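You operate a simulated robot arm through the tools that you are given. There is no shell and no other tool. Be economical: measure what you need, move in short steps, check, and stop when the job is done.

The job below is to be done with a simulated robot arm. You get a single attempt, and the scene is never put back.

## Task
Put things in order on the dining table top. At the end: the green candle from the dining table top stands where the cream candle stood; the white vase stands on top of the grey paper ball; the black coal from the dining table top is on the yellow plate; the blue cleaner bottle stands where the white vase stood; the cream candle from the dining table top stands where the blue cleaner bottle stood; whatever was shut is shut again. Leave all else as you found it, and nothing knocked over.
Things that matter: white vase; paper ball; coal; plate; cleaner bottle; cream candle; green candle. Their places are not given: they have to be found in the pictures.

The check looks at the end state, three seconds after you hand in, the way a careful person would. Anything else that was tipped, shoved, dropped, spilled or broken makes it a failure.

## Robot
A 7-joint arm with a two-finger parallel gripper, fixed in place. Base frame: the origin is at the foot of the arm, x ahead of it, y to its left, z up; the work surface is at about z = 0. Lengths are in mm, angles in rad, forces in N, time in s.
With the tool pointing down near the work surface it reaches from about 220 to 580 mm from the base axis. Its first joint turns from -1.152 to 1.152 rad. Payload 2.5 kg.
The TCP is the grasp point between the finger pads, 23 mm short of the fingertips. In the tool frame z runs along the fingers and y along their closing line. Largest opening 94 mm; finger width 38, thickness 10; the body of the gripper, 54 by 96 mm, starts 39 mm behind the TCP.
Orientation is that of the tool frame in the base frame, as [roll, pitch, yaw] about the fixed x, y, z axes, in that order (R = Rz(yaw) Ry(pitch) Rx(roll)). With the fingers straight down and closing along the base's y, the tool's x points along the base's -x, its y along +y and its z along -z.

## Interface
- The arm moves only by the tool move_arm. Its argument "increments" is a list of rows, each a list of 3 entries, a list of its own where there are three numbers: the turn, a rotation vector about the base's x, y, z in rad, then the shift along the base's x, y, z in mm, then the closure, from 0 (fully open) to 1 (shut). In form: [[[wx, wy, wz], [dx, dy, dz], jaw], ...]. A call has 1 to 12 rows; each row is the pose to reach, as a shift and turn from the pose commanded when the call began. Each row takes 0.2 s and may step no farther than 50 mm and 0.15 rad from the row before; otherwise, or with a gripper value out of range, the whole call is refused. Where a pose cannot be reached the arm comes as near as it can. A force on the tool above 40 N (or 10 N above the force at the start of the call, whichever is more), or a blocked arm, ends the call early, and 0.2 s more pass. Each finger travels about 108 mm/s and halts on what it meets, pressing with about 34 N; the grip force reading is that of the motor and also rises with nothing between the fingers. The clock runs only during rows and for 0.2 s after the last one: add rows that repeat a pose to give the fingers time. It gives the time, the measured TCP pose, the force on the tool (base axes), the opening and the grip force at its end, in the units of the frame above (readings bear some noise).
- Cameras (640 x 400 px; columns grow to the right, rows downward): "scene" is fixed at [112.6, -385.5, 553.6]; the picture's right is [0.88, -0.47, 0.00], its down [-0.30, -0.56, -0.77] and it looks along [0.36, 0.68, -0.63] (base axes); focal length 244 px, centre (320, 200). "wrist" rides on the gripper at [-39, 0, -44] in the tool frame; the picture's right is [0.00, -1.00, 0.00], its down [0.97, 0.00, -0.24] and it looks along [0.24, 0.00, 0.97] (tool axes); focal length 218 px, centre (320, 200).
- camera(camera): a new picture of that camera. No time passes.
- point_at(camera, pixels): for up to 12 pixels [column, row] of the newest picture of that camera ("zoom" is the newest enlarged one), the place [x, y, z] in the base frame of the surface seen there, good to about 3 mm, but the place of the scene camera against the robot may be out by one fixed shift of up to 25 mm in any direction. No time passes.
- enlarge(camera, box): a new picture of the part [left, top, right, bottom] of that camera's present view, enlarged. No time passes.
- finish_job(): hands the job in; it is judged then, once.

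Work in short steps. Measure before you move; look again where a grasp or a placing could have gone wrong, and mend it. You have 80 turns and 34 pictures in all, those below and enlarged ones among them. Open the gripper and draw the arm clear of the work before you hand the job in, unless the task says otherwise; then end with one line.

The tools are called after ">>>" by a JSON object that holds its "method" and its "body". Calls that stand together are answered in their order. move_arm: Moves the arm, as the interface text tells. Its arguments: {"type":"object","properties":{"increments":{"type":"array","items":{"type":"array"}}},"required":["increments"]} The other tools are called the same way: camera (camera) takes a picture; point_at (camera, pixels) gives the place of the surface under pixels of a picture; enlarge (camera, box) takes an enlarged picture of a part of a camera's view; finish_job () hands the job in.

At the start:

```text
t: 0.0
ee_pos: [313.9, 149.4, 294.9]
tool_rot: [3.141, -0.001, -3.14]
force: [-0.1, -0.7, -0.3]
opening: 94.2
grasp_force: 0.0
```

scene: 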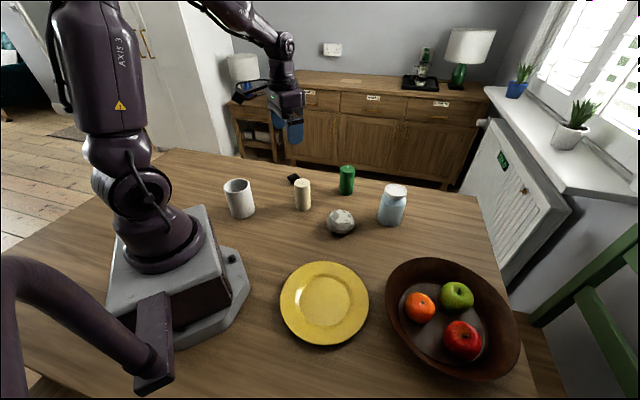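
wrist: 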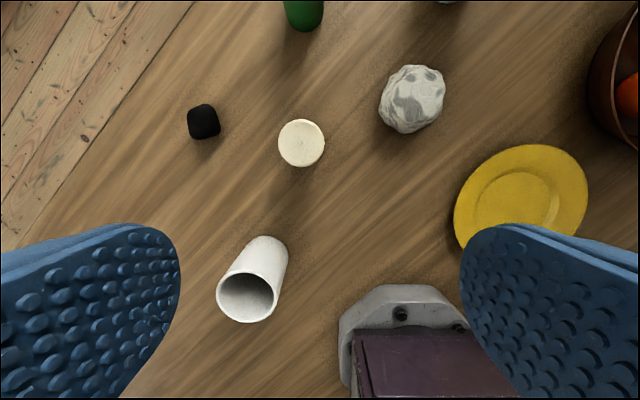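

The scene picture shows a white vase (240,198), cream candle (302,194), green candle (346,180), coal (293,178), paper ball (340,221), blue bottle (392,205) and plate (325,302). I'll enlarge that area and measure from both cameras.

>>> {"method": "enlarge", "body": {"camera": "scene", "box": [210, 150, 430, 288]}}

>>> {"method": "point_at", "body": {"camera": "wrist", "pixels": [[301, 143], [301, 122], [301, 164], [280, 143], [323, 143], [203, 120], [412, 98], [305, 15], [250, 293], [262, 240], [520, 195], [250, 150]]}}

>>> {"method": "point_at", "body": {"camera": "scene", "pixels": [[302, 181], [302, 209], [346, 168], [346, 193], [293, 178], [341, 216], [395, 188], [391, 222], [238, 184], [241, 216], [325, 302], [270, 235]]}}

```text
2.90 times, centred on (320, 219) of scene
```

zoom: 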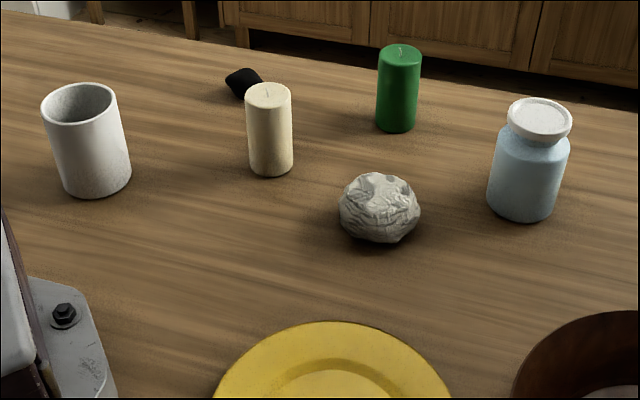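

```text
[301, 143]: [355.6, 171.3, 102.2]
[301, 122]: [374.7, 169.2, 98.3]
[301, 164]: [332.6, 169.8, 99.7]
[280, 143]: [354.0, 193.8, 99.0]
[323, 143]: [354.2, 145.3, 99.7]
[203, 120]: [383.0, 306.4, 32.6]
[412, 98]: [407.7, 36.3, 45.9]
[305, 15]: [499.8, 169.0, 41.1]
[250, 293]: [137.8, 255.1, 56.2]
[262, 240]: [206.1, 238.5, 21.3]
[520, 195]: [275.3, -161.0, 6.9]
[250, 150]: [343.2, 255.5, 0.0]
```

```text
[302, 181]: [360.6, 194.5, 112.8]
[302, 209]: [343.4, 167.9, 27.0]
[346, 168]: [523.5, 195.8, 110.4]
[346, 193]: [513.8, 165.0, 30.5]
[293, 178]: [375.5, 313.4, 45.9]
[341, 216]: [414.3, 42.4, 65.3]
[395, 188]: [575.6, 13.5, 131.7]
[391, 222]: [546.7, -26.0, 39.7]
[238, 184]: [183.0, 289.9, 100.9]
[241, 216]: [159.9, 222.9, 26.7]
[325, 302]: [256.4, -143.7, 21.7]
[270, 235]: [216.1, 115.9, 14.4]
```

Cream candle: centre about (354,170), top at z≈100. The scene camera reads about 14 mm high. The wrist view cuts off the bottle and green candle, so I move out to see all of them.

>>> {"method": "move_arm", "body": {"increments": [[[0, 0, 0], [35, -25, 0], 0], [[0, 0, 0], [70, -50, 0], 0], [[0, 0, 0], [105, -75, 0], 0], [[0, 0, 0], [136, -90, 10], 0]]}}

>>> {"method": "camera", "body": {"camera": "wrist"}}

```text
t: 1.0
ee_pos: [447.6, 58.9, 303.7]
tool_rot: [-3.141, -0.001, 3.141]
force: [-1.0, -0.3, 0.3]
opening: 93.9
grasp_force: 0.1
```

```text
30 pictures are left
```

wrist: 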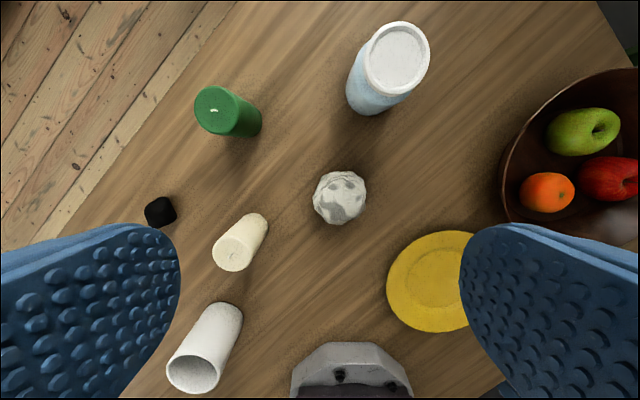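

Everything is in view now. I'll measure the green candle top (215,110), bottle cap (396,58) and its sides, the ball (340,198), coal (160,211) and vase (193,374).

>>> {"method": "point_at", "body": {"camera": "wrist", "pixels": [[215, 110], [197, 110], [232, 112], [214, 90], [216, 131], [396, 58], [367, 60], [427, 57], [397, 24], [395, 90], [352, 85], [385, 108]]}}

>>> {"method": "point_at", "body": {"camera": "wrist", "pixels": [[340, 198], [318, 198], [363, 195], [338, 175], [340, 220], [160, 211], [150, 211], [172, 211], [160, 200], [160, 222], [435, 280], [350, 188]]}}

>>> {"method": "point_at", "body": {"camera": "wrist", "pixels": [[169, 368], [217, 374], [195, 357], [190, 391], [222, 340], [190, 335], [228, 305], [240, 318], [212, 308], [241, 310], [205, 385], [193, 375]]}}

```text
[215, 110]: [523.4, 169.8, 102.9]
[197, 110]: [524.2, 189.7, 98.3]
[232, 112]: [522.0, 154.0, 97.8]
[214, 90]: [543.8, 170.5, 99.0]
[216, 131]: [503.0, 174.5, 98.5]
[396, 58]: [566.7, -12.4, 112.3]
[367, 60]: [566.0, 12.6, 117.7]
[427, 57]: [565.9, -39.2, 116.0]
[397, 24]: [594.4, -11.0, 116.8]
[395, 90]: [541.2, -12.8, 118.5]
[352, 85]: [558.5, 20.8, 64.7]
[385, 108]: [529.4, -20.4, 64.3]
```

```text
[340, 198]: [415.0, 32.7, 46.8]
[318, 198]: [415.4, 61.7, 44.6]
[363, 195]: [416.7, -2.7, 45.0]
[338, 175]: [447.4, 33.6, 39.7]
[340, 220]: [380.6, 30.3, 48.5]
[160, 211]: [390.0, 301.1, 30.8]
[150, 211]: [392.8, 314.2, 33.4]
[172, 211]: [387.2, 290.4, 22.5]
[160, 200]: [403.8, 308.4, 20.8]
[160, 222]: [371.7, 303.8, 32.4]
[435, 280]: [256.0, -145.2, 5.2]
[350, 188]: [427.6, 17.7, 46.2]
```

```text
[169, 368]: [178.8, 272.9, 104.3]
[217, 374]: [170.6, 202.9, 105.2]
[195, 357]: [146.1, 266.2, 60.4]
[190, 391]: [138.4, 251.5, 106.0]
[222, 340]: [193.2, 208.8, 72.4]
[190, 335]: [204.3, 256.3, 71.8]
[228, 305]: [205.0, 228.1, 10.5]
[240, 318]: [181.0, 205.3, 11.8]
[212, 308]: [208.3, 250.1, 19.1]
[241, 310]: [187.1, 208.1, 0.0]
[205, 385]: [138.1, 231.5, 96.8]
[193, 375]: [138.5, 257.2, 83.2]
```

Estimates so far:
- **Green candle:** (523,171), top at 99.
- **Bottle:** (567,-12), top at 117.
- **Ball:** about (414,31), top at about 47.
- **Vase:** (174,238), top at 105.
- **Coal:** about (388,304).

The coal goes first, so I move above it and look.

>>> {"method": "move_arm", "body": {"increments": [[[0, 0, 0], [-10, 41, -17], 0], [[0, 0, 0], [-20, 82, -35], 0], [[0, 0, 0], [-31, 123, -52], 0], [[0, 0, 0], [-41, 164, -70], 0], [[0, 0, 0], [-52, 205, -87], 0], [[0, 0, 0], [-62, 245, -105], 0], [[0, 0, 0], [-62, 245, -105], 0]]}}

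>>> {"method": "camera", "body": {"camera": "wrist"}}

```text
t: 2.6
ee_pos: [385.8, 302.1, 198.0]
tool_rot: [3.14, 0.0, -3.14]
force: [0.0, 0.2, -0.3]
opening: 94.0
grasp_force: 0.0
```

```text
29 pictures are left
```

wrist: 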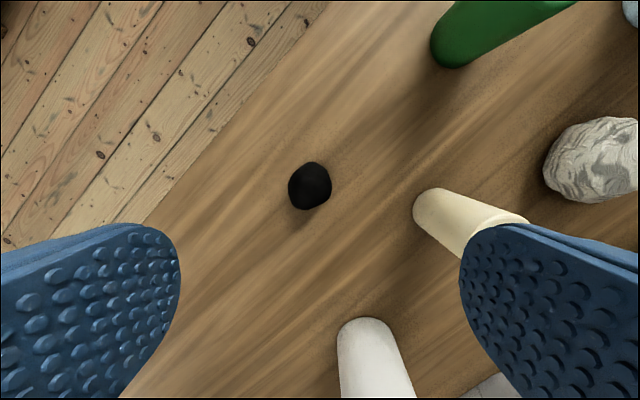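

The coal is at (310,186) with edges near 289–332 and 162–210. I'll get exact points on it.

>>> {"method": "point_at", "body": {"camera": "wrist", "pixels": [[310, 186], [291, 186], [330, 186], [312, 164], [310, 207], [297, 170], [325, 172], [326, 200], [296, 203]]}}

>>> {"method": "enlarge", "body": {"camera": "wrist", "box": [270, 150, 350, 200]}}

```text
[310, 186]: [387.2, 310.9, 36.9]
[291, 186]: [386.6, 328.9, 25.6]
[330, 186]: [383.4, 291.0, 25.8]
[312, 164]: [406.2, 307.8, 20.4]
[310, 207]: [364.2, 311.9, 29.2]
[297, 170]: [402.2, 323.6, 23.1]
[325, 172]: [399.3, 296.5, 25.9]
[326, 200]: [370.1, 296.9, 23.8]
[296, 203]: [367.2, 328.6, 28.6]
```

```text
8.00 times, centred on (310, 175) of wrist
```

zoom: 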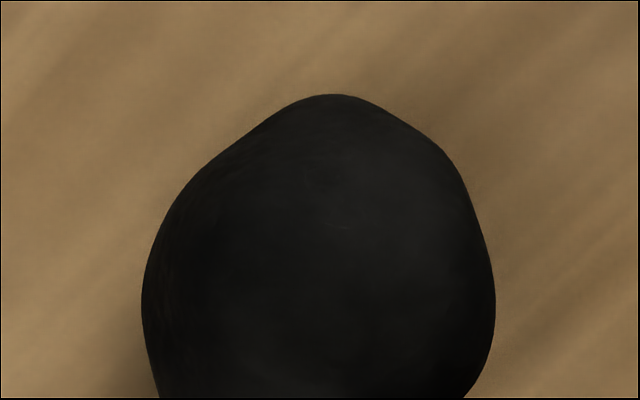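

The coal is centred at about (385.5,310), roughly 38 mm wide and 37 tall. I go down to TCP z≈29 and close.

>>> {"method": "move_arm", "body": {"increments": [[[0, 0, 0], [-1, 7, -45], 0], [[0, 0, 0], [-1, 7, -90], 0], [[0, 0, 0], [-1, 7, -130], 0], [[0, 0, 0], [-1, 7, -160], 0], [[0, 0, 0], [-1, 7, -169], 0], [[0, 0, 0], [-1, 7, -169], 0], [[0, 0, 0], [-1, 7, -169], 0.5], [[0, 0, 0], [-1, 7, -169], 0.8], [[0, 0, 0], [-1, 7, -169], 0.8]]}}

```text
t: 4.6
ee_pos: [384.9, 310.8, 30.4]
tool_rot: [3.14, -0.001, -3.14]
force: [-0.5, 0.1, -0.4]
opening: 46.1
grasp_force: 33.7
```

Grip force is 33.7 at an opening of 46, so the coal is held. I lift it and carry it towards the plate.

>>> {"method": "move_arm", "body": {"increments": [[[0, 0, 0], [0, 0, 40], 0.8], [[0, 0, 0], [0, 0, 85], 0.8], [[0, 0, 0], [0, 0, 130], 0.8], [[0, 0, 0], [0, -20, 165], 0.8], [[0, 0, 0], [-10, -65, 175], 0.8], [[0, 0, 0], [-20, -110, 175], 0.8], [[0, 0, 0], [-32, -155, 175], 0.8], [[0, 0, 0], [-44, -200, 175], 0.8], [[0, 0, 0], [-56, -245, 175], 0.8], [[0, 0, 0], [-68, -290, 175], 0.8], [[0, 0, 0], [-80, -335, 175], 0.8]]}}

>>> {"method": "camera", "body": {"camera": "wrist"}}

```text
t: 7.0
ee_pos: [306.5, -25.2, 203.8]
tool_rot: [3.141, 0.0, -3.139]
force: [-0.8, 0.7, -0.4]
opening: 46.2
grasp_force: 33.9
```

```text
27 pictures are left
```

wrist: 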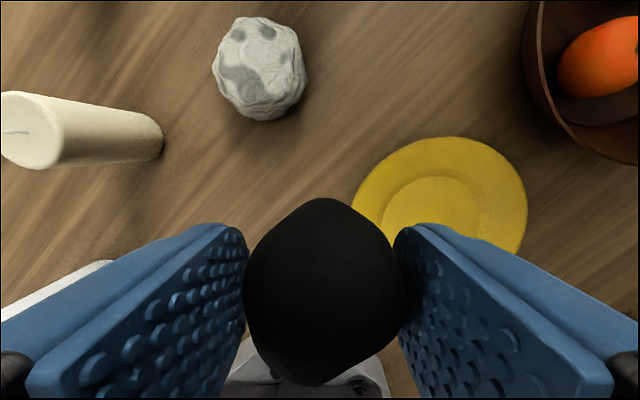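

The coal is held and the plate is seen at (440,210). I'll measure the plate rim and well to find its centre, and the ball too.

>>> {"method": "point_at", "body": {"camera": "wrist", "pixels": [[443, 139], [355, 205], [525, 215], [388, 155], [505, 165], [515, 248], [435, 178], [440, 205], [258, 68], [215, 68], [303, 70], [258, 117]]}}

>>> {"method": "point_at", "body": {"camera": "scene", "pixels": [[282, 302], [367, 302], [325, 264], [325, 344], [325, 300]]}}

```text
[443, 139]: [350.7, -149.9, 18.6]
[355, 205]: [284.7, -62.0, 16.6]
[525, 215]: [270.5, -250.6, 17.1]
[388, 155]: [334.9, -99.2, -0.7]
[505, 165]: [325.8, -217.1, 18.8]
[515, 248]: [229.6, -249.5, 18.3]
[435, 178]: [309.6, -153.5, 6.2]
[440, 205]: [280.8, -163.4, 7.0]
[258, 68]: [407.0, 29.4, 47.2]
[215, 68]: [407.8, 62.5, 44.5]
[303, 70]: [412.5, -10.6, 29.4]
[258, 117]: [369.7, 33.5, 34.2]
```

```text
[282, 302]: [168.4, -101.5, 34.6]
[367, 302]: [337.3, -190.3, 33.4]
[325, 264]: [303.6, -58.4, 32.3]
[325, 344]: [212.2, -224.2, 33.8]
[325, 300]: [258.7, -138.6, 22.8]
```

The plate centre is about (253,-154) with the well at z≈6.5. I move there, lower to TCP z≈38 and release gently.

>>> {"method": "move_arm", "body": {"increments": [[[0, 0, 0], [-15, -40, 0], 0.8], [[0, 0, 0], [-30, -80, 0], 0.8], [[0, 0, 0], [-45, -115, -20], 0.8], [[0, 0, 0], [-53, -129, -55], 0.8], [[0, 0, 0], [-53, -129, -100], 0.8], [[0, 0, 0], [-53, -129, -140], 0.8], [[0, 0, 0], [-53, -129, -158], 0.8], [[0, 0, 0], [-53, -129, -165], 0.8], [[0, 0, 0], [-53, -129, -165], 0.8]]}}

```text
t: 9.0
ee_pos: [250.0, -152.1, 38.0]
tool_rot: [-3.141, 0.0, -3.141]
force: [-0.2, 0.1, -0.2]
opening: 45.8
grasp_force: 34.4
```

No contact force yet and TCP is at z 38. I lower by small steps until I see contact.

>>> {"method": "move_arm", "body": {"increments": [[[0, 0, 0], [2, -1, -1.5], 0.8], [[0, 0, 0], [2, -1, -1.5], 0.8]]}}

```text
t: 9.6
ee_pos: [252.0, -152.2, 38.5]
tool_rot: [-3.141, 0.0, 3.141]
force: [-0.2, -0.5, -0.6]
opening: 45.9
grasp_force: 33.7
```

Readings carry 1–2 mm of noise, so the coal is within a couple of mm of the plate. I open partly and lift away.

>>> {"method": "move_arm", "body": {"increments": [[[0, 0, 0], [0, 0, -1], 0.8], [[0, 0, 0], [0, 0, -1], 0.4], [[0, 0, 0], [0, 0, -1], 0.25], [[0, 0, 0], [0, 0, -1], 0.25], [[0, 0, 0], [0, 0, 30], 0.25], [[0, 0, 0], [0, 0, 75], 0.25], [[0, 0, 0], [0, 0, 120], 0], [[0, 0, 0], [0, 0, 165], 0]]}}

>>> {"method": "camera", "body": {"camera": "wrist"}}

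```text
t: 11.4
ee_pos: [256.4, -154.1, 204.9]
tool_rot: [-3.141, 0.0, -3.141]
force: [0.4, -0.8, -0.1]
opening: 94.0
grasp_force: 0.1
```

```text
26 pictures are left
```

wrist: 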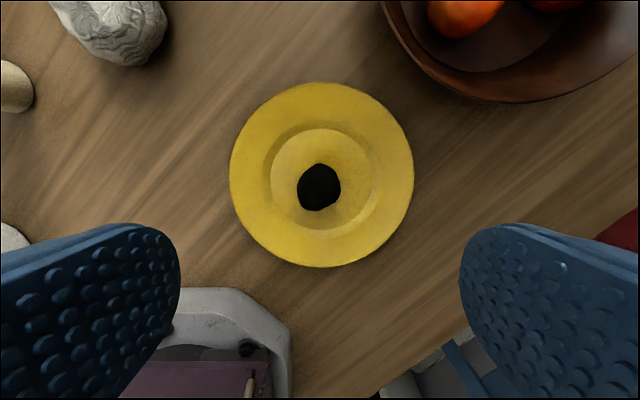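

The coal sits in the middle of the plate. Next is the vase: I arc around the base to hover above it.

>>> {"method": "move_arm", "body": {"increments": [[[0, 0, 0], [20, 38, 10], 0], [[0, 0, 0], [40, 80, 20], 0], [[0, 0, 0], [55, 124, 30], 0], [[0, 0, 0], [60, 172, 40], 0], [[0, 0, 0], [55, 220, 45], 0], [[0, 0, 0], [40, 265, 45], 0], [[0, 0, 0], [20, 308, 45], 0], [[0, 0, 0], [-8, 345, 45], 0], [[0, 0, 0], [-40, 375, 45], 0], [[0, 0, 0], [-75, 390, 45], 0], [[0, 0, 0], [-75, 390, 45], 0]]}}

>>> {"method": "camera", "body": {"camera": "wrist"}}

```text
t: 13.8
ee_pos: [180.6, 237.3, 249.6]
tool_rot: [3.141, 0.001, 3.141]
force: [-0.4, -0.8, -0.2]
opening: 93.6
grasp_force: 0.1
```

```text
25 pictures are left
```

wrist: 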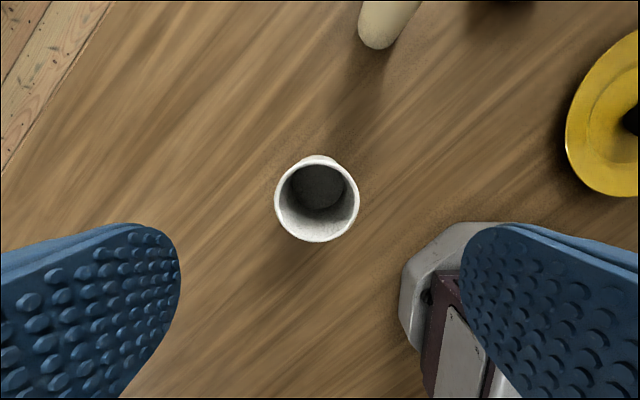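

The vase rim is at (317,199), spanning columns 274–360 and rows 156–243. I'll measure the rim.

>>> {"method": "point_at", "body": {"camera": "wrist", "pixels": [[276, 199], [358, 199], [317, 240], [317, 162], [290, 172], [345, 172], [290, 228], [345, 228], [318, 190], [317, 158]]}}

```text
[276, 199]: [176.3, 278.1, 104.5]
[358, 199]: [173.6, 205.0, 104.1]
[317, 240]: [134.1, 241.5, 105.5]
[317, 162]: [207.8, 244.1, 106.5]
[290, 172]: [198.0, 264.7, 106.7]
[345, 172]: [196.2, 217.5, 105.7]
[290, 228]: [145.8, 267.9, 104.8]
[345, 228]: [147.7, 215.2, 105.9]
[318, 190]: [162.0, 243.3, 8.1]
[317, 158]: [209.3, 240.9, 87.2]
```

The vase centre is (172,241.5), radius 37, top at 105.5. I go down to TCP z≈75 and grip.

>>> {"method": "move_arm", "body": {"increments": [[[0, 0, 0], [-9, 5, -30], 0], [[0, 0, 0], [-9, 5, -75], 0], [[0, 0, 0], [-9, 5, -115], 0], [[0, 0, 0], [-9, 5, -150], 0], [[0, 0, 0], [-9, 5, -174], 0], [[0, 0, 0], [-9, 5, -174], 0], [[0, 0, 0], [-9, 5, -174], 0.2], [[0, 0, 0], [-9, 5, -174], 0.4], [[0, 0, 0], [-9, 5, -174], 0.4]]}}

```text
t: 15.8
ee_pos: [171.9, 240.6, 74.5]
tool_rot: [-3.141, 0.0, 3.141]
force: [0.8, 0.5, -0.2]
opening: 75.0
grasp_force: 33.7
```

The vase is gripped at an opening of 75. I lift it and carry it to a spot in front of the ball, to look the ball over before placing.

>>> {"method": "move_arm", "body": {"increments": [[[0, 0, 0], [0, 0, 40], 0.4], [[0, 0, 0], [0, 0, 85], 0.4], [[0, 0, 0], [0, 0, 130], 0.4], [[0, 0, 0], [20, -20, 160], 0.4], [[0, 0, 0], [50, -50, 170], 0.4], [[0, 0, 0], [80, -85, 170], 0.4], [[0, 0, 0], [105, -125, 170], 0.4], [[0, 0, 0], [125, -165, 170], 0.4], [[0, 0, 0], [140, -205, 170], 0.4], [[0, 0, 0], [150, -212, 170], 0.4], [[0, 0, 0], [150, -212, 170], 0.4]]}}

>>> {"method": "camera", "body": {"camera": "wrist"}}

>>> {"method": "enlarge", "body": {"camera": "scene", "box": [250, 150, 410, 250]}}

```text
t: 18.2
ee_pos: [319.7, 28.5, 245.0]
tool_rot: [-3.141, 0.0, -3.14]
force: [0.1, -0.3, -3.1]
opening: 75.3
grasp_force: 34.0
```

```text
24 pictures are left
```

wrist: 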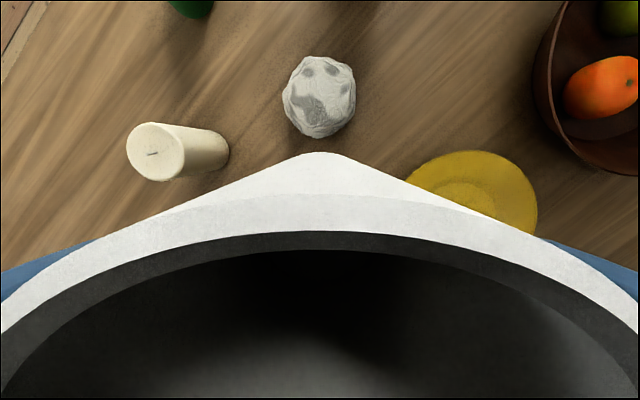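

```text
4.00 times, centred on (330, 200) of scene
```

zoom: 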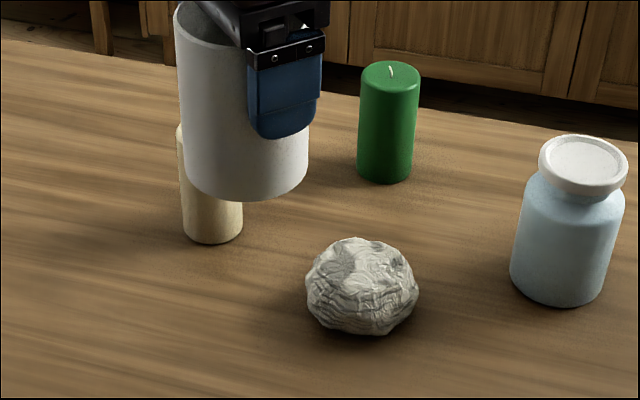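

The ball is in view at columns 283–356, rows 56–137. I'll sample its surface heights to find its flat top.

>>> {"method": "point_at", "body": {"camera": "wrist", "pixels": [[319, 60], [319, 72], [319, 84], [319, 96], [319, 108], [319, 120], [319, 133], [286, 96], [297, 96], [308, 96], [332, 96], [343, 96]]}}

>>> {"method": "point_at", "body": {"camera": "wrist", "pixels": [[353, 96], [300, 78], [340, 78], [300, 114], [340, 114], [308, 84], [332, 84], [308, 108], [332, 108], [326, 90], [312, 90], [350, 70]]}}

```text
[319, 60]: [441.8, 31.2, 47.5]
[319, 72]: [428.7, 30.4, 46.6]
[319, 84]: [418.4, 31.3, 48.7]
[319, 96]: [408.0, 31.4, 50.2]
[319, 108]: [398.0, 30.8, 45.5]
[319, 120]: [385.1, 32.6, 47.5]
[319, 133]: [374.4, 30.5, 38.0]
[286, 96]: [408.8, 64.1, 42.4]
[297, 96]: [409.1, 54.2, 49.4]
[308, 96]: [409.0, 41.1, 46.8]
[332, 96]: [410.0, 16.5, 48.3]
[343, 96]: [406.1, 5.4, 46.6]
```

```text
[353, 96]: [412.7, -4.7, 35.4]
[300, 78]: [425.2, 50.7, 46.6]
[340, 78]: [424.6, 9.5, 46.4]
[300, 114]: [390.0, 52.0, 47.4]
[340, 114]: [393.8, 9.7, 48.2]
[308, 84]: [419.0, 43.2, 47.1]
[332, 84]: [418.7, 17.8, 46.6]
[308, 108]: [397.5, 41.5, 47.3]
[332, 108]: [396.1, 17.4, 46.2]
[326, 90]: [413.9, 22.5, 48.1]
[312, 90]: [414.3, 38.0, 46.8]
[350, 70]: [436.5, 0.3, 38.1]
```

The top is flat at z≈47.5, centred at about (412,30). I move the vase above it and descend until just above contact.

>>> {"method": "move_arm", "body": {"increments": [[[0, 0, 0], [45, 0.5, 0], 0.4], [[0, 0, 0], [90, 0.5, 0], 0.4], [[0, 0, 0], [90, 0.5, -40], 0.4], [[0, 0, 0], [90, 0.5, -80], 0.4], [[0, 0, 0], [90, 0.5, -105], 0.4], [[0, 0, 0], [90, 0.5, -114], 0.4], [[0, 0, 0], [90, 0.5, -119], 0.4], [[0, 0, 0], [90, 0.5, -119], 0.4]]}}

>>> {"method": "enlarge", "body": {"camera": "scene", "box": [280, 130, 420, 250]}}

```text
t: 20.0
ee_pos: [410.6, 32.3, 124.9]
tool_rot: [3.14, 0.0, 3.141]
force: [0.5, 0.9, -2.3]
opening: 75.1
grasp_force: 34.3
```

```text
3.33 times, centred on (350, 190) of scene
```

zoom: 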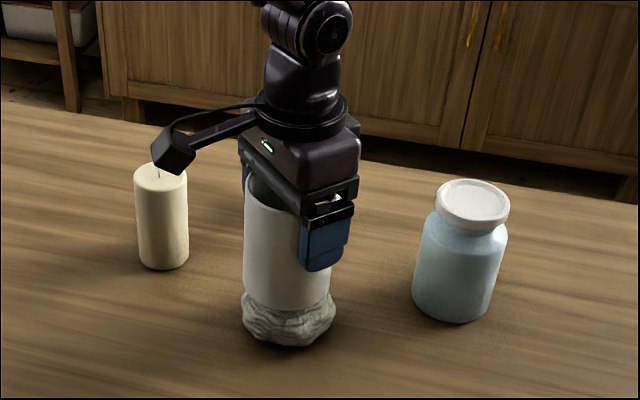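

The vase is just above the ball. Something on the gripper sticks out to the left near the cream candle at zoom (172,150), so I measure it to know its clearance.

>>> {"method": "point_at", "body": {"camera": "zoom", "pixels": [[165, 145], [175, 165], [185, 140], [225, 120], [160, 180], [162, 262], [285, 305], [330, 240], [290, 340]]}}

```text
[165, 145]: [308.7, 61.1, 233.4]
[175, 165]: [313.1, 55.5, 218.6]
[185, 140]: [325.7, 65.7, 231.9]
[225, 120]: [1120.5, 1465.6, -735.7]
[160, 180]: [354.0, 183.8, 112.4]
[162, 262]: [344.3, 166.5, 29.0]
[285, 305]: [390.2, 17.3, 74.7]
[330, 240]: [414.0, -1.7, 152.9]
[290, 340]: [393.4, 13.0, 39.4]
```

The protrusion sits about 80–90 mm above and 100 mm behind the TCP, so it clears the candle. I lower the vase slowly until the force shows contact.

>>> {"method": "move_arm", "body": {"increments": [[[0, 0, 0], [0, -1, -1], 0.4], [[0, 0, 0], [0, -1, -2], 0.4], [[0, 0, 0], [0, -1, -3], 0.4], [[0, 0, 0], [0, -1, -3], 0.4]]}}

```text
t: 21.0
ee_pos: [411.0, 29.6, 123.5]
tool_rot: [3.14, 0.001, -3.142]
force: [0.0, -0.2, -2.5]
opening: 75.4
grasp_force: 33.9
```

Force z is still -2.5, so it is not touching yet. I lower another 2 mm in half steps.

>>> {"method": "move_arm", "body": {"increments": [[[0, 0, 0], [0, 0, -0.7], 0.4], [[0, 0, 0], [0, 0, -1.4], 0.4], [[0, 0, 0], [0, 0, -2], 0.4], [[0, 0, 0], [0, 0, -2], 0.4]]}}

```text
t: 22.0
ee_pos: [412.0, 29.0, 120.3]
tool_rot: [3.141, 0.005, 3.141]
force: [-0.9, 1.3, 27.7]
opening: 75.2
grasp_force: 34.1
```

That is firm contact at 27.7 N. I back off about 1 mm to unload, then open slowly and check before lifting.

>>> {"method": "move_arm", "body": {"increments": [[[0, 0, 0], [0, 0, 0.9], 0.4], [[0, 0, 0], [0, 0, 0.9], 0.4]]}}

```text
t: 22.6
ee_pos: [411.6, 29.2, 119.8]
tool_rot: [-3.141, 0.005, 3.141]
force: [4.3, 0.7, 21.1]
opening: 75.2
grasp_force: 34.1
```

>>> {"method": "move_arm", "body": {"increments": [[[0, 0, 0], [0, 0, 0.6], 0.4], [[0, 0, 0], [0, 0, 0.6], 0.4]]}}

```text
t: 23.2
ee_pos: [409.9, 27.4, 121.1]
tool_rot: [-3.14, -0.004, 3.141]
force: [4.6, 0.5, 7.0]
opening: 75.2
grasp_force: 33.9
```

The push is down to 7 N. I open slowly.

>>> {"method": "move_arm", "body": {"increments": [[[0, 0, 0], [0, 0, 0.3], 0.2], [[0, 0, 0], [0, 0, 0.3], 0.08], [[0, 0, 0], [0, 0, 0.3], 0], [[0, 0, 0], [0, 0, 0.3], 0]]}}

>>> {"method": "enlarge", "body": {"camera": "scene", "box": [280, 130, 420, 250]}}

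```text
t: 24.2
ee_pos: [408.8, 28.2, 122.1]
tool_rot: [3.142, 0.0, 3.142]
force: [0.1, -0.9, 0.9]
opening: 94.1
grasp_force: 0.1
```

```text
3.33 times, centred on (350, 190) of scene
```

zoom: 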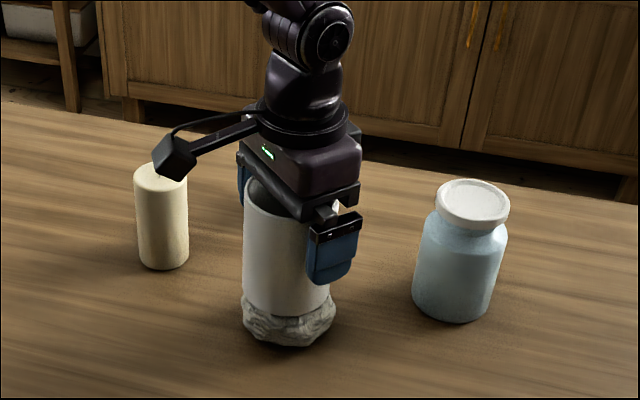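

The vase stands upright on the ball. I lift straight up, then move toward the bottle and look.

>>> {"method": "move_arm", "body": {"increments": [[[0, 0, 0], [0, 0, 30], 0], [[0, 0, 0], [0, 0, 70], 0], [[0, 0, 0], [0, 0, 110], 0], [[0, 0, 0], [15, -5, 130], 0], [[0, 0, 0], [55, -15, 130], 0], [[0, 0, 0], [95, -30, 130], 0], [[0, 0, 0], [128, -41, 130], 0], [[0, 0, 0], [128, -41, 130], 0]]}}

>>> {"method": "camera", "body": {"camera": "wrist"}}

```text
t: 26.0
ee_pos: [538.0, -11.0, 252.2]
tool_rot: [3.141, -0.002, 3.141]
force: [0.3, -0.1, -0.2]
opening: 94.1
grasp_force: 0.0
```

```text
20 pictures are left
```

wrist: 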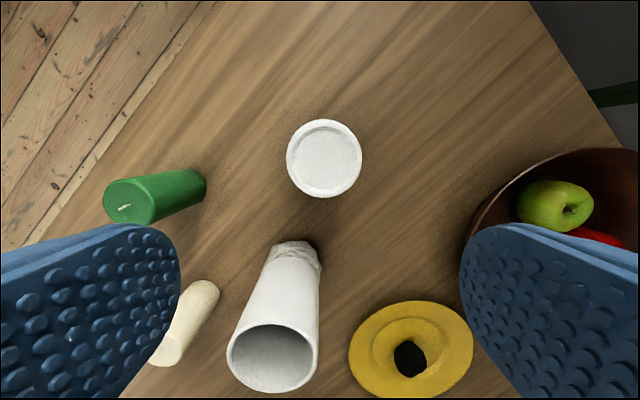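

The vase stands on the ball, and the bottle cap is at (324,158), spanning 286–362 by 119–197. I measure the cap rim, the vase rim and the cap edges.

>>> {"method": "point_at", "body": {"camera": "wrist", "pixels": [[289, 158], [359, 158], [324, 122], [324, 194], [300, 132], [348, 132], [300, 184], [348, 184], [230, 358], [316, 358], [272, 327], [272, 388]]}}

>>> {"method": "enlarge", "body": {"camera": "scene", "box": [310, 160, 430, 235]}}

```text
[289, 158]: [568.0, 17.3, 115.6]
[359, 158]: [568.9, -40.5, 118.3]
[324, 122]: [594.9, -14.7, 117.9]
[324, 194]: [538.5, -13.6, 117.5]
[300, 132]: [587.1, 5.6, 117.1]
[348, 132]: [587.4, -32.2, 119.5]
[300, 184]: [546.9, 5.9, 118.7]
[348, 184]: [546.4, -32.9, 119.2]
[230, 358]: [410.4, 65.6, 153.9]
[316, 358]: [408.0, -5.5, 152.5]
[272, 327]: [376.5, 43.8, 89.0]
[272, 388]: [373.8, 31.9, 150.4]
```

```text
5.33 times, centred on (370, 198) of scene
```

zoom: 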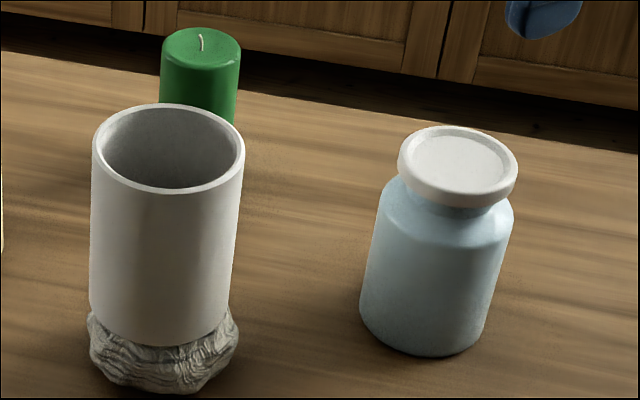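

The vase is stable. The bottle is centred at (567,-12.7) with its top at 118. I yaw by +0.6 so the gripper's rear protrusion stays clear of the vase, and approach to z≈130 first.

>>> {"method": "move_arm", "body": {"increments": [[[0, 0, 0.15], [10, -0.6, 0], 0], [[0, 0, 0.3], [20, -0.6, 0], 0], [[0, 0, 0.45], [27, -0.6, 0], 0], [[0, 0, 0.6], [27, -0.6, -30], 0], [[0, 0, 0.6], [27, -0.6, -70], 0], [[0, 0, 0.6], [27, -0.6, -98], 0], [[0, 0, 0.6], [27, -0.6, -98], 0]]}}

>>> {"method": "camera", "body": {"camera": "wrist"}}

```text
t: 27.6
ee_pos: [566.5, -13.6, 153.9]
tool_rot: [-3.141, 0.0, -2.539]
force: [0.9, 0.0, -0.4]
opening: 93.8
grasp_force: 0.1
```

```text
18 pictures are left
```

wrist: 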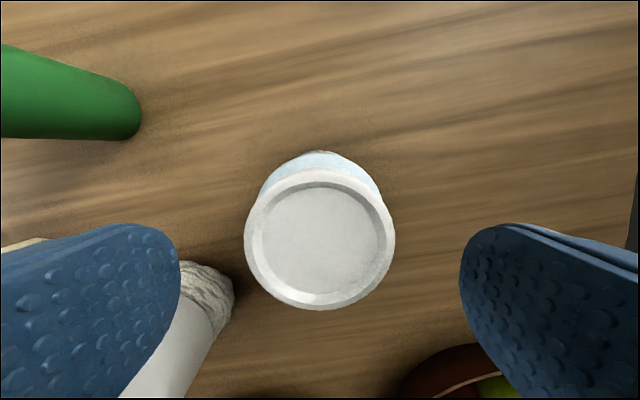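

The bottle is centred between the fingers at column 320. I descend to z≈84.5 and grip.

>>> {"method": "move_arm", "body": {"increments": [[[0, 0, 0], [0, 0, -30], 0], [[0, 0, 0], [0, 0, -55], 0], [[0, 0, 0], [0, 0, -70.5], 0], [[0, 0, 0], [0, 0, -70.5], 0], [[0, 0, 0], [0, 0, -70.5], 0.2], [[0, 0, 0], [0, 0, -70.5], 0.45], [[0, 0, 0], [0, 0, -70.5], 0.45]]}}

```text
t: 29.2
ee_pos: [565.8, -11.6, 83.8]
tool_rot: [3.142, -0.001, -2.54]
force: [-0.7, -0.2, 0.2]
opening: 70.2
grasp_force: 34.1
```

Gripped at 70 mm. I lift the bottle high, above the vase top at 153, and carry it towards the vase's old spot while turning the yaw back.

>>> {"method": "move_arm", "body": {"increments": [[[0, 0, 0], [0, 0, 45], 0.45], [[0, 0, 0], [0, 0, 90], 0.45], [[0, 0, 0], [0, 0, 135], 0.45], [[0, 0, 0], [-15, 15, 170], 0.45], [[0, 0, 0], [-50, 42, 180], 0.45], [[0, 0, 0], [-85, 70, 180], 0.45], [[0, 0, -0.1], [-122, 97, 180], 0.45], [[0, 0, -0.2], [-160, 122, 180], 0.45], [[0, 0, -0.3], [-197, 147, 180], 0.45], [[0, 0, -0.4], [-235, 170, 180], 0.45], [[0, 0, -0.5], [-273, 192, 180], 0.45], [[0, 0, -0.6], [-312, 213, 180], 0.45]]}}

```text
t: 31.8
ee_pos: [251.8, 199.5, 261.1]
tool_rot: [3.14, 0.0, 3.139]
force: [0.7, 0.4, -3.7]
opening: 70.0
grasp_force: 34.5
```

The bottle is still held. I move over (172,241.5) and lower to about 2 mm above the table.

>>> {"method": "move_arm", "body": {"increments": [[[0, 0, 0], [-40, 20, 0], 0.45], [[0, 0, 0], [-83, 41, 0], 0.45], [[0, 0, 0], [-83, 41, -45], 0.45], [[0, 0, 0], [-83, 41, -90], 0.45], [[0, 0, 0], [-83, 41, -135], 0.45], [[0, 0, 0], [-83, 41, -165], 0.45], [[0, 0, 0], [-83, 41, -177], 0.45], [[0, 0, 0], [-83, 41, -178.5], 0.45], [[0, 0, 0], [-83, 41, -178.5], 0.45]]}}

```text
t: 33.8
ee_pos: [169.5, 240.4, 85.2]
tool_rot: [-3.141, -0.001, -3.141]
force: [-0.5, -1.1, -3.7]
opening: 70.0
grasp_force: 34.2
```

The bottle is still hanging at force -3.7, so I lower in small steps to contact.

>>> {"method": "move_arm", "body": {"increments": [[[0, 0, 0], [0.5, 0, -0.7], 0.45], [[0, 0, 0], [0.5, 0, -1.3], 0.45], [[0, 0, 0], [0.5, 0, -1.3], 0.45]]}}

```text
t: 34.6
ee_pos: [171.0, 242.9, 82.9]
tool_rot: [-3.141, 0.0, -3.141]
force: [0.1, -0.3, -3.1]
opening: 70.1
grasp_force: 33.9
```

>>> {"method": "move_arm", "body": {"increments": [[[0, 0, 0], [0, 0, -0.5], 0.45], [[0, 0, 0], [0, 0, -0.5], 0.45]]}}

```text
t: 35.2
ee_pos: [171.8, 242.4, 84.9]
tool_rot: [3.139, 0.0, 3.141]
force: [-0.2, 0.4, -4.1]
opening: 70.0
grasp_force: 33.6
```

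The commanded height is now 0.3 mm below where I gripped it. One more 0.7 mm step down, then I read the force again.

>>> {"method": "move_arm", "body": {"increments": [[[0, 0, 0], [0, 0, -0.7], 0.45], [[0, 0, 0], [0, 0, -0.7], 0.45]]}}

```text
t: 35.8
ee_pos: [171.1, 241.4, 83.4]
tool_rot: [-3.141, -0.001, -3.142]
force: [-0.5, 0.3, -3.8]
opening: 70.0
grasp_force: 34.3
```

>>> {"method": "move_arm", "body": {"increments": [[[0, 0, 0], [0, 0, -0.8], 0.45], [[0, 0, 0], [0, 0, -0.8], 0.45]]}}

```text
t: 36.4
ee_pos: [170.1, 241.3, 82.5]
tool_rot: [-3.141, 0.001, -3.14]
force: [-3.5, -5.2, 14.6]
opening: 70.2
grasp_force: 34.2
```

That is contact at 14.6 N. I back off 0.5 mm, open, and rise clear, then look with the scene camera.

>>> {"method": "move_arm", "body": {"increments": [[[0, 0, 0], [0, 0, 0.5], 0.45], [[0, 0, 0], [0, 0, 0.5], 0.2], [[0, 0, 0], [0, 0, 0.5], 0.05], [[0, 0, 0], [0, 0, 0.5], 0], [[0, 0, 0], [0, 0, 0.5], 0], [[0, 0, 0], [0, 0, 40], 0], [[0, 0, 0], [0, 0, 85], 0], [[0, 0, 0], [0, 0, 125], 0], [[0, 0, 0], [30, -10, 135], 0], [[0, 0, 0], [75, -25, 135], 0], [[0, 0, 0], [115, -45, 135], 0], [[0, 0, 0], [155, -65, 135], 0]]}}

>>> {"method": "camera", "body": {"camera": "wrist"}}

```text
t: 39.0
ee_pos: [327.3, 179.7, 212.3]
tool_rot: [3.141, 0.0, -3.14]
force: [0.1, -0.1, -0.4]
opening: 93.9
grasp_force: 0.2
```

```text
17 pictures are left
```

wrist: 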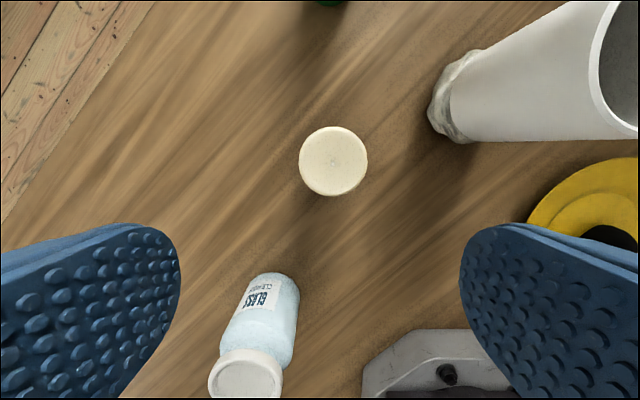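

The bottle stands upright on the vase's old spot. The cream candle top is at (333,161), spanning 299–368 by 126–196, so I measure it and the bottle cap.

>>> {"method": "point_at", "body": {"camera": "wrist", "pixels": [[301, 161], [365, 161], [333, 129], [333, 193], [311, 139], [355, 139], [311, 183], [355, 183], [211, 372], [281, 378], [245, 376]]}}

```text
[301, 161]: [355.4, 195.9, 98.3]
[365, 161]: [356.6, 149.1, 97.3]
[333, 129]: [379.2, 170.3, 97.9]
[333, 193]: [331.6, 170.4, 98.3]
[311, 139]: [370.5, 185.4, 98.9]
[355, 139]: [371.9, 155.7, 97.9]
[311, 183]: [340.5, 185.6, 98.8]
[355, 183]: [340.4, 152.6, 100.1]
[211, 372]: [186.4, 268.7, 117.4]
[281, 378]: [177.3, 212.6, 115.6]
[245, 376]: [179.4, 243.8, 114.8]
```

The cream candle is centred at (355.6,171), 48 mm wide, top at 98.5. I descend to TCP z≈66 and grip.

>>> {"method": "move_arm", "body": {"increments": [[[0, 0, 0], [28, -5.5, -20], 0], [[0, 0, 0], [28, -5.5, -65], 0], [[0, 0, 0], [28, -5.5, -105], 0], [[0, 0, 0], [28, -5.5, -140], 0], [[0, 0, 0], [28, -5.5, -152], 0], [[0, 0, 0], [28, -5.5, -152], 0], [[0, 0, 0], [28, -5.5, -152], 0.3], [[0, 0, 0], [28, -5.5, -152], 0.6], [[0, 0, 0], [28, -5.5, -152], 0.7], [[0, 0, 0], [28, -5.5, -152], 0.7]]}}

```text
t: 41.2
ee_pos: [354.2, 169.6, 63.0]
tool_rot: [-3.141, 0.0, 3.141]
force: [0.2, -0.3, 0.2]
opening: 49.5
grasp_force: 33.6
```

The cream candle is gripped at 49.5. I lift it above the vase height and carry it to the bottle's old spot, yawing by +0.6 on the way.

>>> {"method": "move_arm", "body": {"increments": [[[0, 0, 0], [0, 0, 45], 0.7], [[0, 0, 0], [0, 0, 90], 0.7], [[0, 0, 0], [0, 0, 135], 0.7], [[0, 0, 0], [10, -5, 175], 0.7], [[0, 0, 0.1], [40, -30, 180], 0.7], [[0, 0, 0.2], [70, -57, 180], 0.7], [[0, 0, 0.3], [102, -85, 180], 0.7], [[0, 0, 0.4], [134, -113, 180], 0.7], [[0, 0, 0.5], [166, -143, 180], 0.7], [[0, 0, 0.6], [195, -168, 180], 0.7], [[0, 0, 0.6], [212, -183.5, 180], 0.7], [[0, 0, 0.6], [212, -183.5, 150], 0.7]]}}

```text
t: 43.8
ee_pos: [564.2, -12.9, 216.8]
tool_rot: [3.141, 0.001, -2.54]
force: [-1.1, -0.3, -1.3]
opening: 49.4
grasp_force: 34.0
```

Now above the spot with the candle held. I lower it to about 2 mm above the table.

>>> {"method": "move_arm", "body": {"increments": [[[0, 0, 0], [0, 0, -45], 0.7], [[0, 0, 0], [0, 0, -90], 0.7], [[0, 0, 0], [0, 0, -125], 0.7], [[0, 0, 0], [0, 0, -143], 0.7], [[0, 0, 0], [0, 0, -148.5], 0.7], [[0, 0, 0], [0, 0, -148.5], 0.7]]}}

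>>> {"method": "camera", "body": {"camera": "scene"}}

```text
t: 45.2
ee_pos: [566.6, -10.7, 65.5]
tool_rot: [-3.142, 0.001, -2.539]
force: [0.0, 0.6, -2.3]
opening: 49.2
grasp_force: 34.2
```

```text
16 pictures are left
```

scene: 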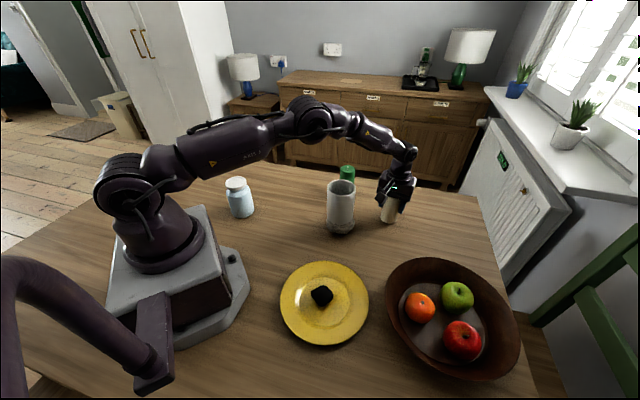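

All upright, and the candle is over its target. I step down to contact.

>>> {"method": "move_arm", "body": {"increments": [[[0, 0, 0], [0, 0, -0.7], 0.7], [[0, 0, 0], [0, 0, -1.5], 0.7], [[0, 0, 0], [0, 0, -2.1], 0.7], [[0, 0, 0], [0, 0, -2.1], 0.7]]}}

```text
t: 46.2
ee_pos: [567.7, -11.8, 64.5]
tool_rot: [3.141, 0.0, -2.542]
force: [-0.3, -0.6, -2.7]
opening: 48.9
grasp_force: 34.4
```

>>> {"method": "move_arm", "body": {"increments": [[[0, 0, 0], [0, 0, -0.7], 0.7], [[0, 0, 0], [0, 0, -1.3], 0.7], [[0, 0, 0], [0, 0, -1.3], 0.7]]}}

```text
t: 47.0
ee_pos: [565.8, -12.8, 62.5]
tool_rot: [-3.14, 0.0, -2.541]
force: [-1.0, 0.3, -0.5]
opening: 49.1
grasp_force: 34.0
```

The force rose from -2.7 to -0.5, so the candle has just touched down. I open slowly and rise straight up.

>>> {"method": "move_arm", "body": {"increments": [[[0, 0, 0], [0, 0, 0], 0.5], [[0, 0, 0], [0, 0, 0], 0.25], [[0, 0, 0], [0, 0, 0], 0.0], [[0, 0, 0], [0, 0, 0], 0.0], [[0, 0, 0], [0, 0, 40], 0], [[0, 0, 0], [0, 0, 85], 0], [[0, 0, 0], [0, 0, 130], 0], [[0, 0, 0], [0, 30, 150], 0], [[0, 0, -0.15], [-10, 75, 150], 0], [[0, 0, -0.3], [-20, 115, 150], 0], [[0, 0, -0.45], [-30, 155, 150], 0], [[0, 0, -0.6], [-44, 183, 150], 0]]}}

>>> {"method": "camera", "body": {"camera": "wrist"}}

```text
t: 49.6
ee_pos: [522.5, 172.2, 210.3]
tool_rot: [3.141, 0.0, 3.139]
force: [0.3, 0.9, -0.1]
opening: 94.0
grasp_force: 0.1
```

```text
15 pictures are left
```

wrist: 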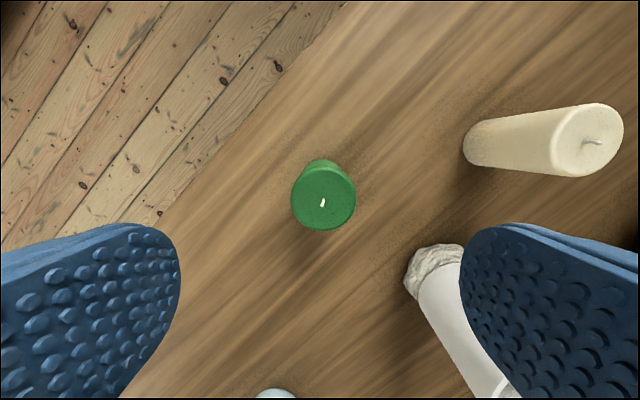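

The cream candle stands upright. The green top is at (323,197), and I measure both.

>>> {"method": "point_at", "body": {"camera": "wrist", "pixels": [[293, 198], [354, 198], [323, 168], [323, 227], [302, 178], [344, 178], [302, 218], [344, 218], [555, 140], [620, 140], [589, 106], [585, 174]]}}

```text
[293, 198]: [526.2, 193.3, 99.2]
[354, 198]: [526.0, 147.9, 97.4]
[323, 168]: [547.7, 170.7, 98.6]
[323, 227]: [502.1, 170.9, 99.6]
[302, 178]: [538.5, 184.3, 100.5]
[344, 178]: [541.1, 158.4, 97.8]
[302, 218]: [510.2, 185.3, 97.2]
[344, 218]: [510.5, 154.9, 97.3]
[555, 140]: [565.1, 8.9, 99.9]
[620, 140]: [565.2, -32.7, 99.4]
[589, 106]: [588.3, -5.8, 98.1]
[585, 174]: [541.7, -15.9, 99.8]
```

The cream candle is at (565.5,-12), as wanted. The green candle is at (525,170.7), so I descend and grip.

>>> {"method": "move_arm", "body": {"increments": [[[0, 0, 0], [1.5, 0.3, -40], 0], [[0, 0, 0], [1.5, 0.3, -85], 0], [[0, 0, 0], [1.5, 0.3, -125], 0], [[0, 0, 0], [1.5, 0.3, -148], 0], [[0, 0, 0], [1.5, 0.3, -148], 0], [[0, 0, 0], [1.5, 0.3, -148], 0.3], [[0, 0, 0], [1.5, 0.3, -148], 0.6], [[0, 0, 0], [1.5, 0.3, -148], 0.7], [[0, 0, 0], [1.5, 0.3, -148], 0.7]]}}

```text
t: 51.6
ee_pos: [526.1, 170.9, 64.3]
tool_rot: [-3.141, 0.001, -3.141]
force: [0.4, -1.0, 0.9]
opening: 49.1
grasp_force: 34.6
```

Gripped at 49. I lift it, carry it to (355.5,171) and lower to about 2 mm above the table.

>>> {"method": "move_arm", "body": {"increments": [[[0, 0, 0], [0, 0, 40], 0.7], [[0, 0, 0], [0, 0, 80], 0.7], [[0, 0, 0], [-40, 0, 90], 0.7], [[0, 0, 0], [-85, 0, 90], 0.7], [[0, 0, 0], [-130, 0.3, 90], 0.7], [[0, 0, 0], [-169.4, 0.3, 90], 0.7], [[0, 0, 0], [-169.4, 0.3, 50], 0.7], [[0, 0, 0], [-169.4, 0.3, 15], 0.7], [[0, 0, 0], [-169.4, 0.3, 4], 0.7], [[0, 0, 0], [-169.4, 0.3, 1], 0.7], [[0, 0, 0], [-169.4, 0.3, 1], 0.7]]}}

```text
t: 54.0
ee_pos: [353.2, 171.8, 69.2]
tool_rot: [-3.14, 0.002, -3.141]
force: [0.9, 0.6, -1.8]
opening: 49.1
grasp_force: 34.1
```

Still hanging at force -1.8. I lower in small steps.

>>> {"method": "move_arm", "body": {"increments": [[[0, 0, 0], [0, 0, -0.7], 0.7], [[0, 0, 0], [0, 0, -1.4], 0.7], [[0, 0, 0], [0, 0, -2], 0.7], [[0, 0, 0], [0, 0, -2], 0.7]]}}

```text
t: 55.0
ee_pos: [352.9, 172.1, 64.7]
tool_rot: [-3.141, 0.001, -3.139]
force: [0.3, 0.5, -1.3]
opening: 49.1
grasp_force: 34.2
```

>>> {"method": "move_arm", "body": {"increments": [[[0, 0, 0], [1, 0, -0.7], 0.7], [[0, 0, 0], [1, 0, -1.2], 0.7], [[0, 0, 0], [1, 0, -1.2], 0.7]]}}

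```text
t: 55.8
ee_pos: [353.9, 172.3, 63.7]
tool_rot: [3.141, 0.0, 3.141]
force: [-7.9, -2.6, 25.6]
opening: 49.4
grasp_force: 34.0
```

That is contact at 25.6 N. I back off 0.9 mm and check the force.

>>> {"method": "move_arm", "body": {"increments": [[[0, 0, 0], [-0.5, 0, 0.9], 0.7], [[0, 0, 0], [-0.5, 0, 0.9], 0.7]]}}

```text
t: 56.4
ee_pos: [355.6, 172.4, 65.2]
tool_rot: [3.139, 0.003, 3.141]
force: [-3.7, 2.9, 16.8]
opening: 49.5
grasp_force: 33.9
```

>>> {"method": "move_arm", "body": {"increments": [[[0, 0, 0], [0, 0, 0.6], 0.7], [[0, 0, 0], [0, 0, 0.6], 0.5], [[0, 0, 0], [0, 0, 0.6], 0.25], [[0, 0, 0], [0, 0, 0.6], 0], [[0, 0, 0], [0, 0, 0.6], 0], [[0, 0, 0], [0, 0, 40], 0], [[0, 0, 0], [0, 0, 85], 0], [[0, 0, 0], [0, 0, 130], 0], [[0, 0, 0], [0, 0, 175], 0], [[0, 0, 0], [-10, 0, 220], 0], [[0, 0, 0], [-20, 0, 235], 0], [[0, 0, 0], [-20, 0, 235], 0]]}}

>>> {"method": "camera", "body": {"camera": "scene"}}

>>> {"method": "camera", "body": {"camera": "wrist"}}

```text
t: 59.0
ee_pos: [332.8, 172.4, 298.6]
tool_rot: [3.14, 0.0, 3.141]
force: [0.4, 0.2, 0.2]
opening: 94.1
grasp_force: 0.0
```

```text
14 pictures are left
```

scene: 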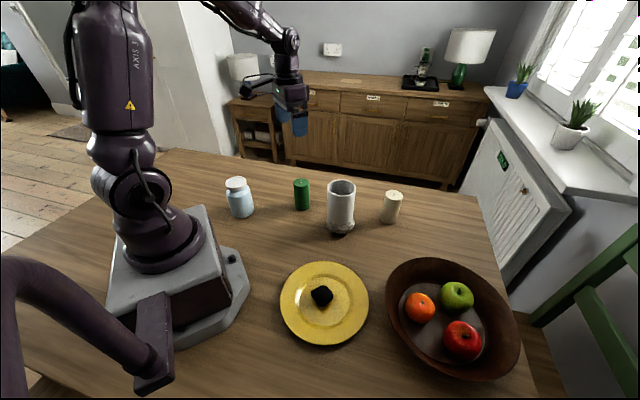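

```text
13 pictures are left
```

wrist: 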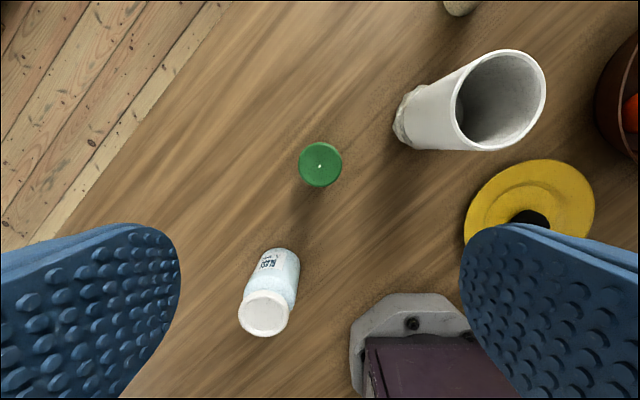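

Everything stands upright in its place, the gripper is open and the arm is clear. No door or drawer was opened, so I hand in.

>>> {"method": "finish_job", "body": {}}

```text
The job is handed in.
```

I've handed the job in: in the last pictures all five things are in their asked-for places and upright, and nothing else looks disturbed.
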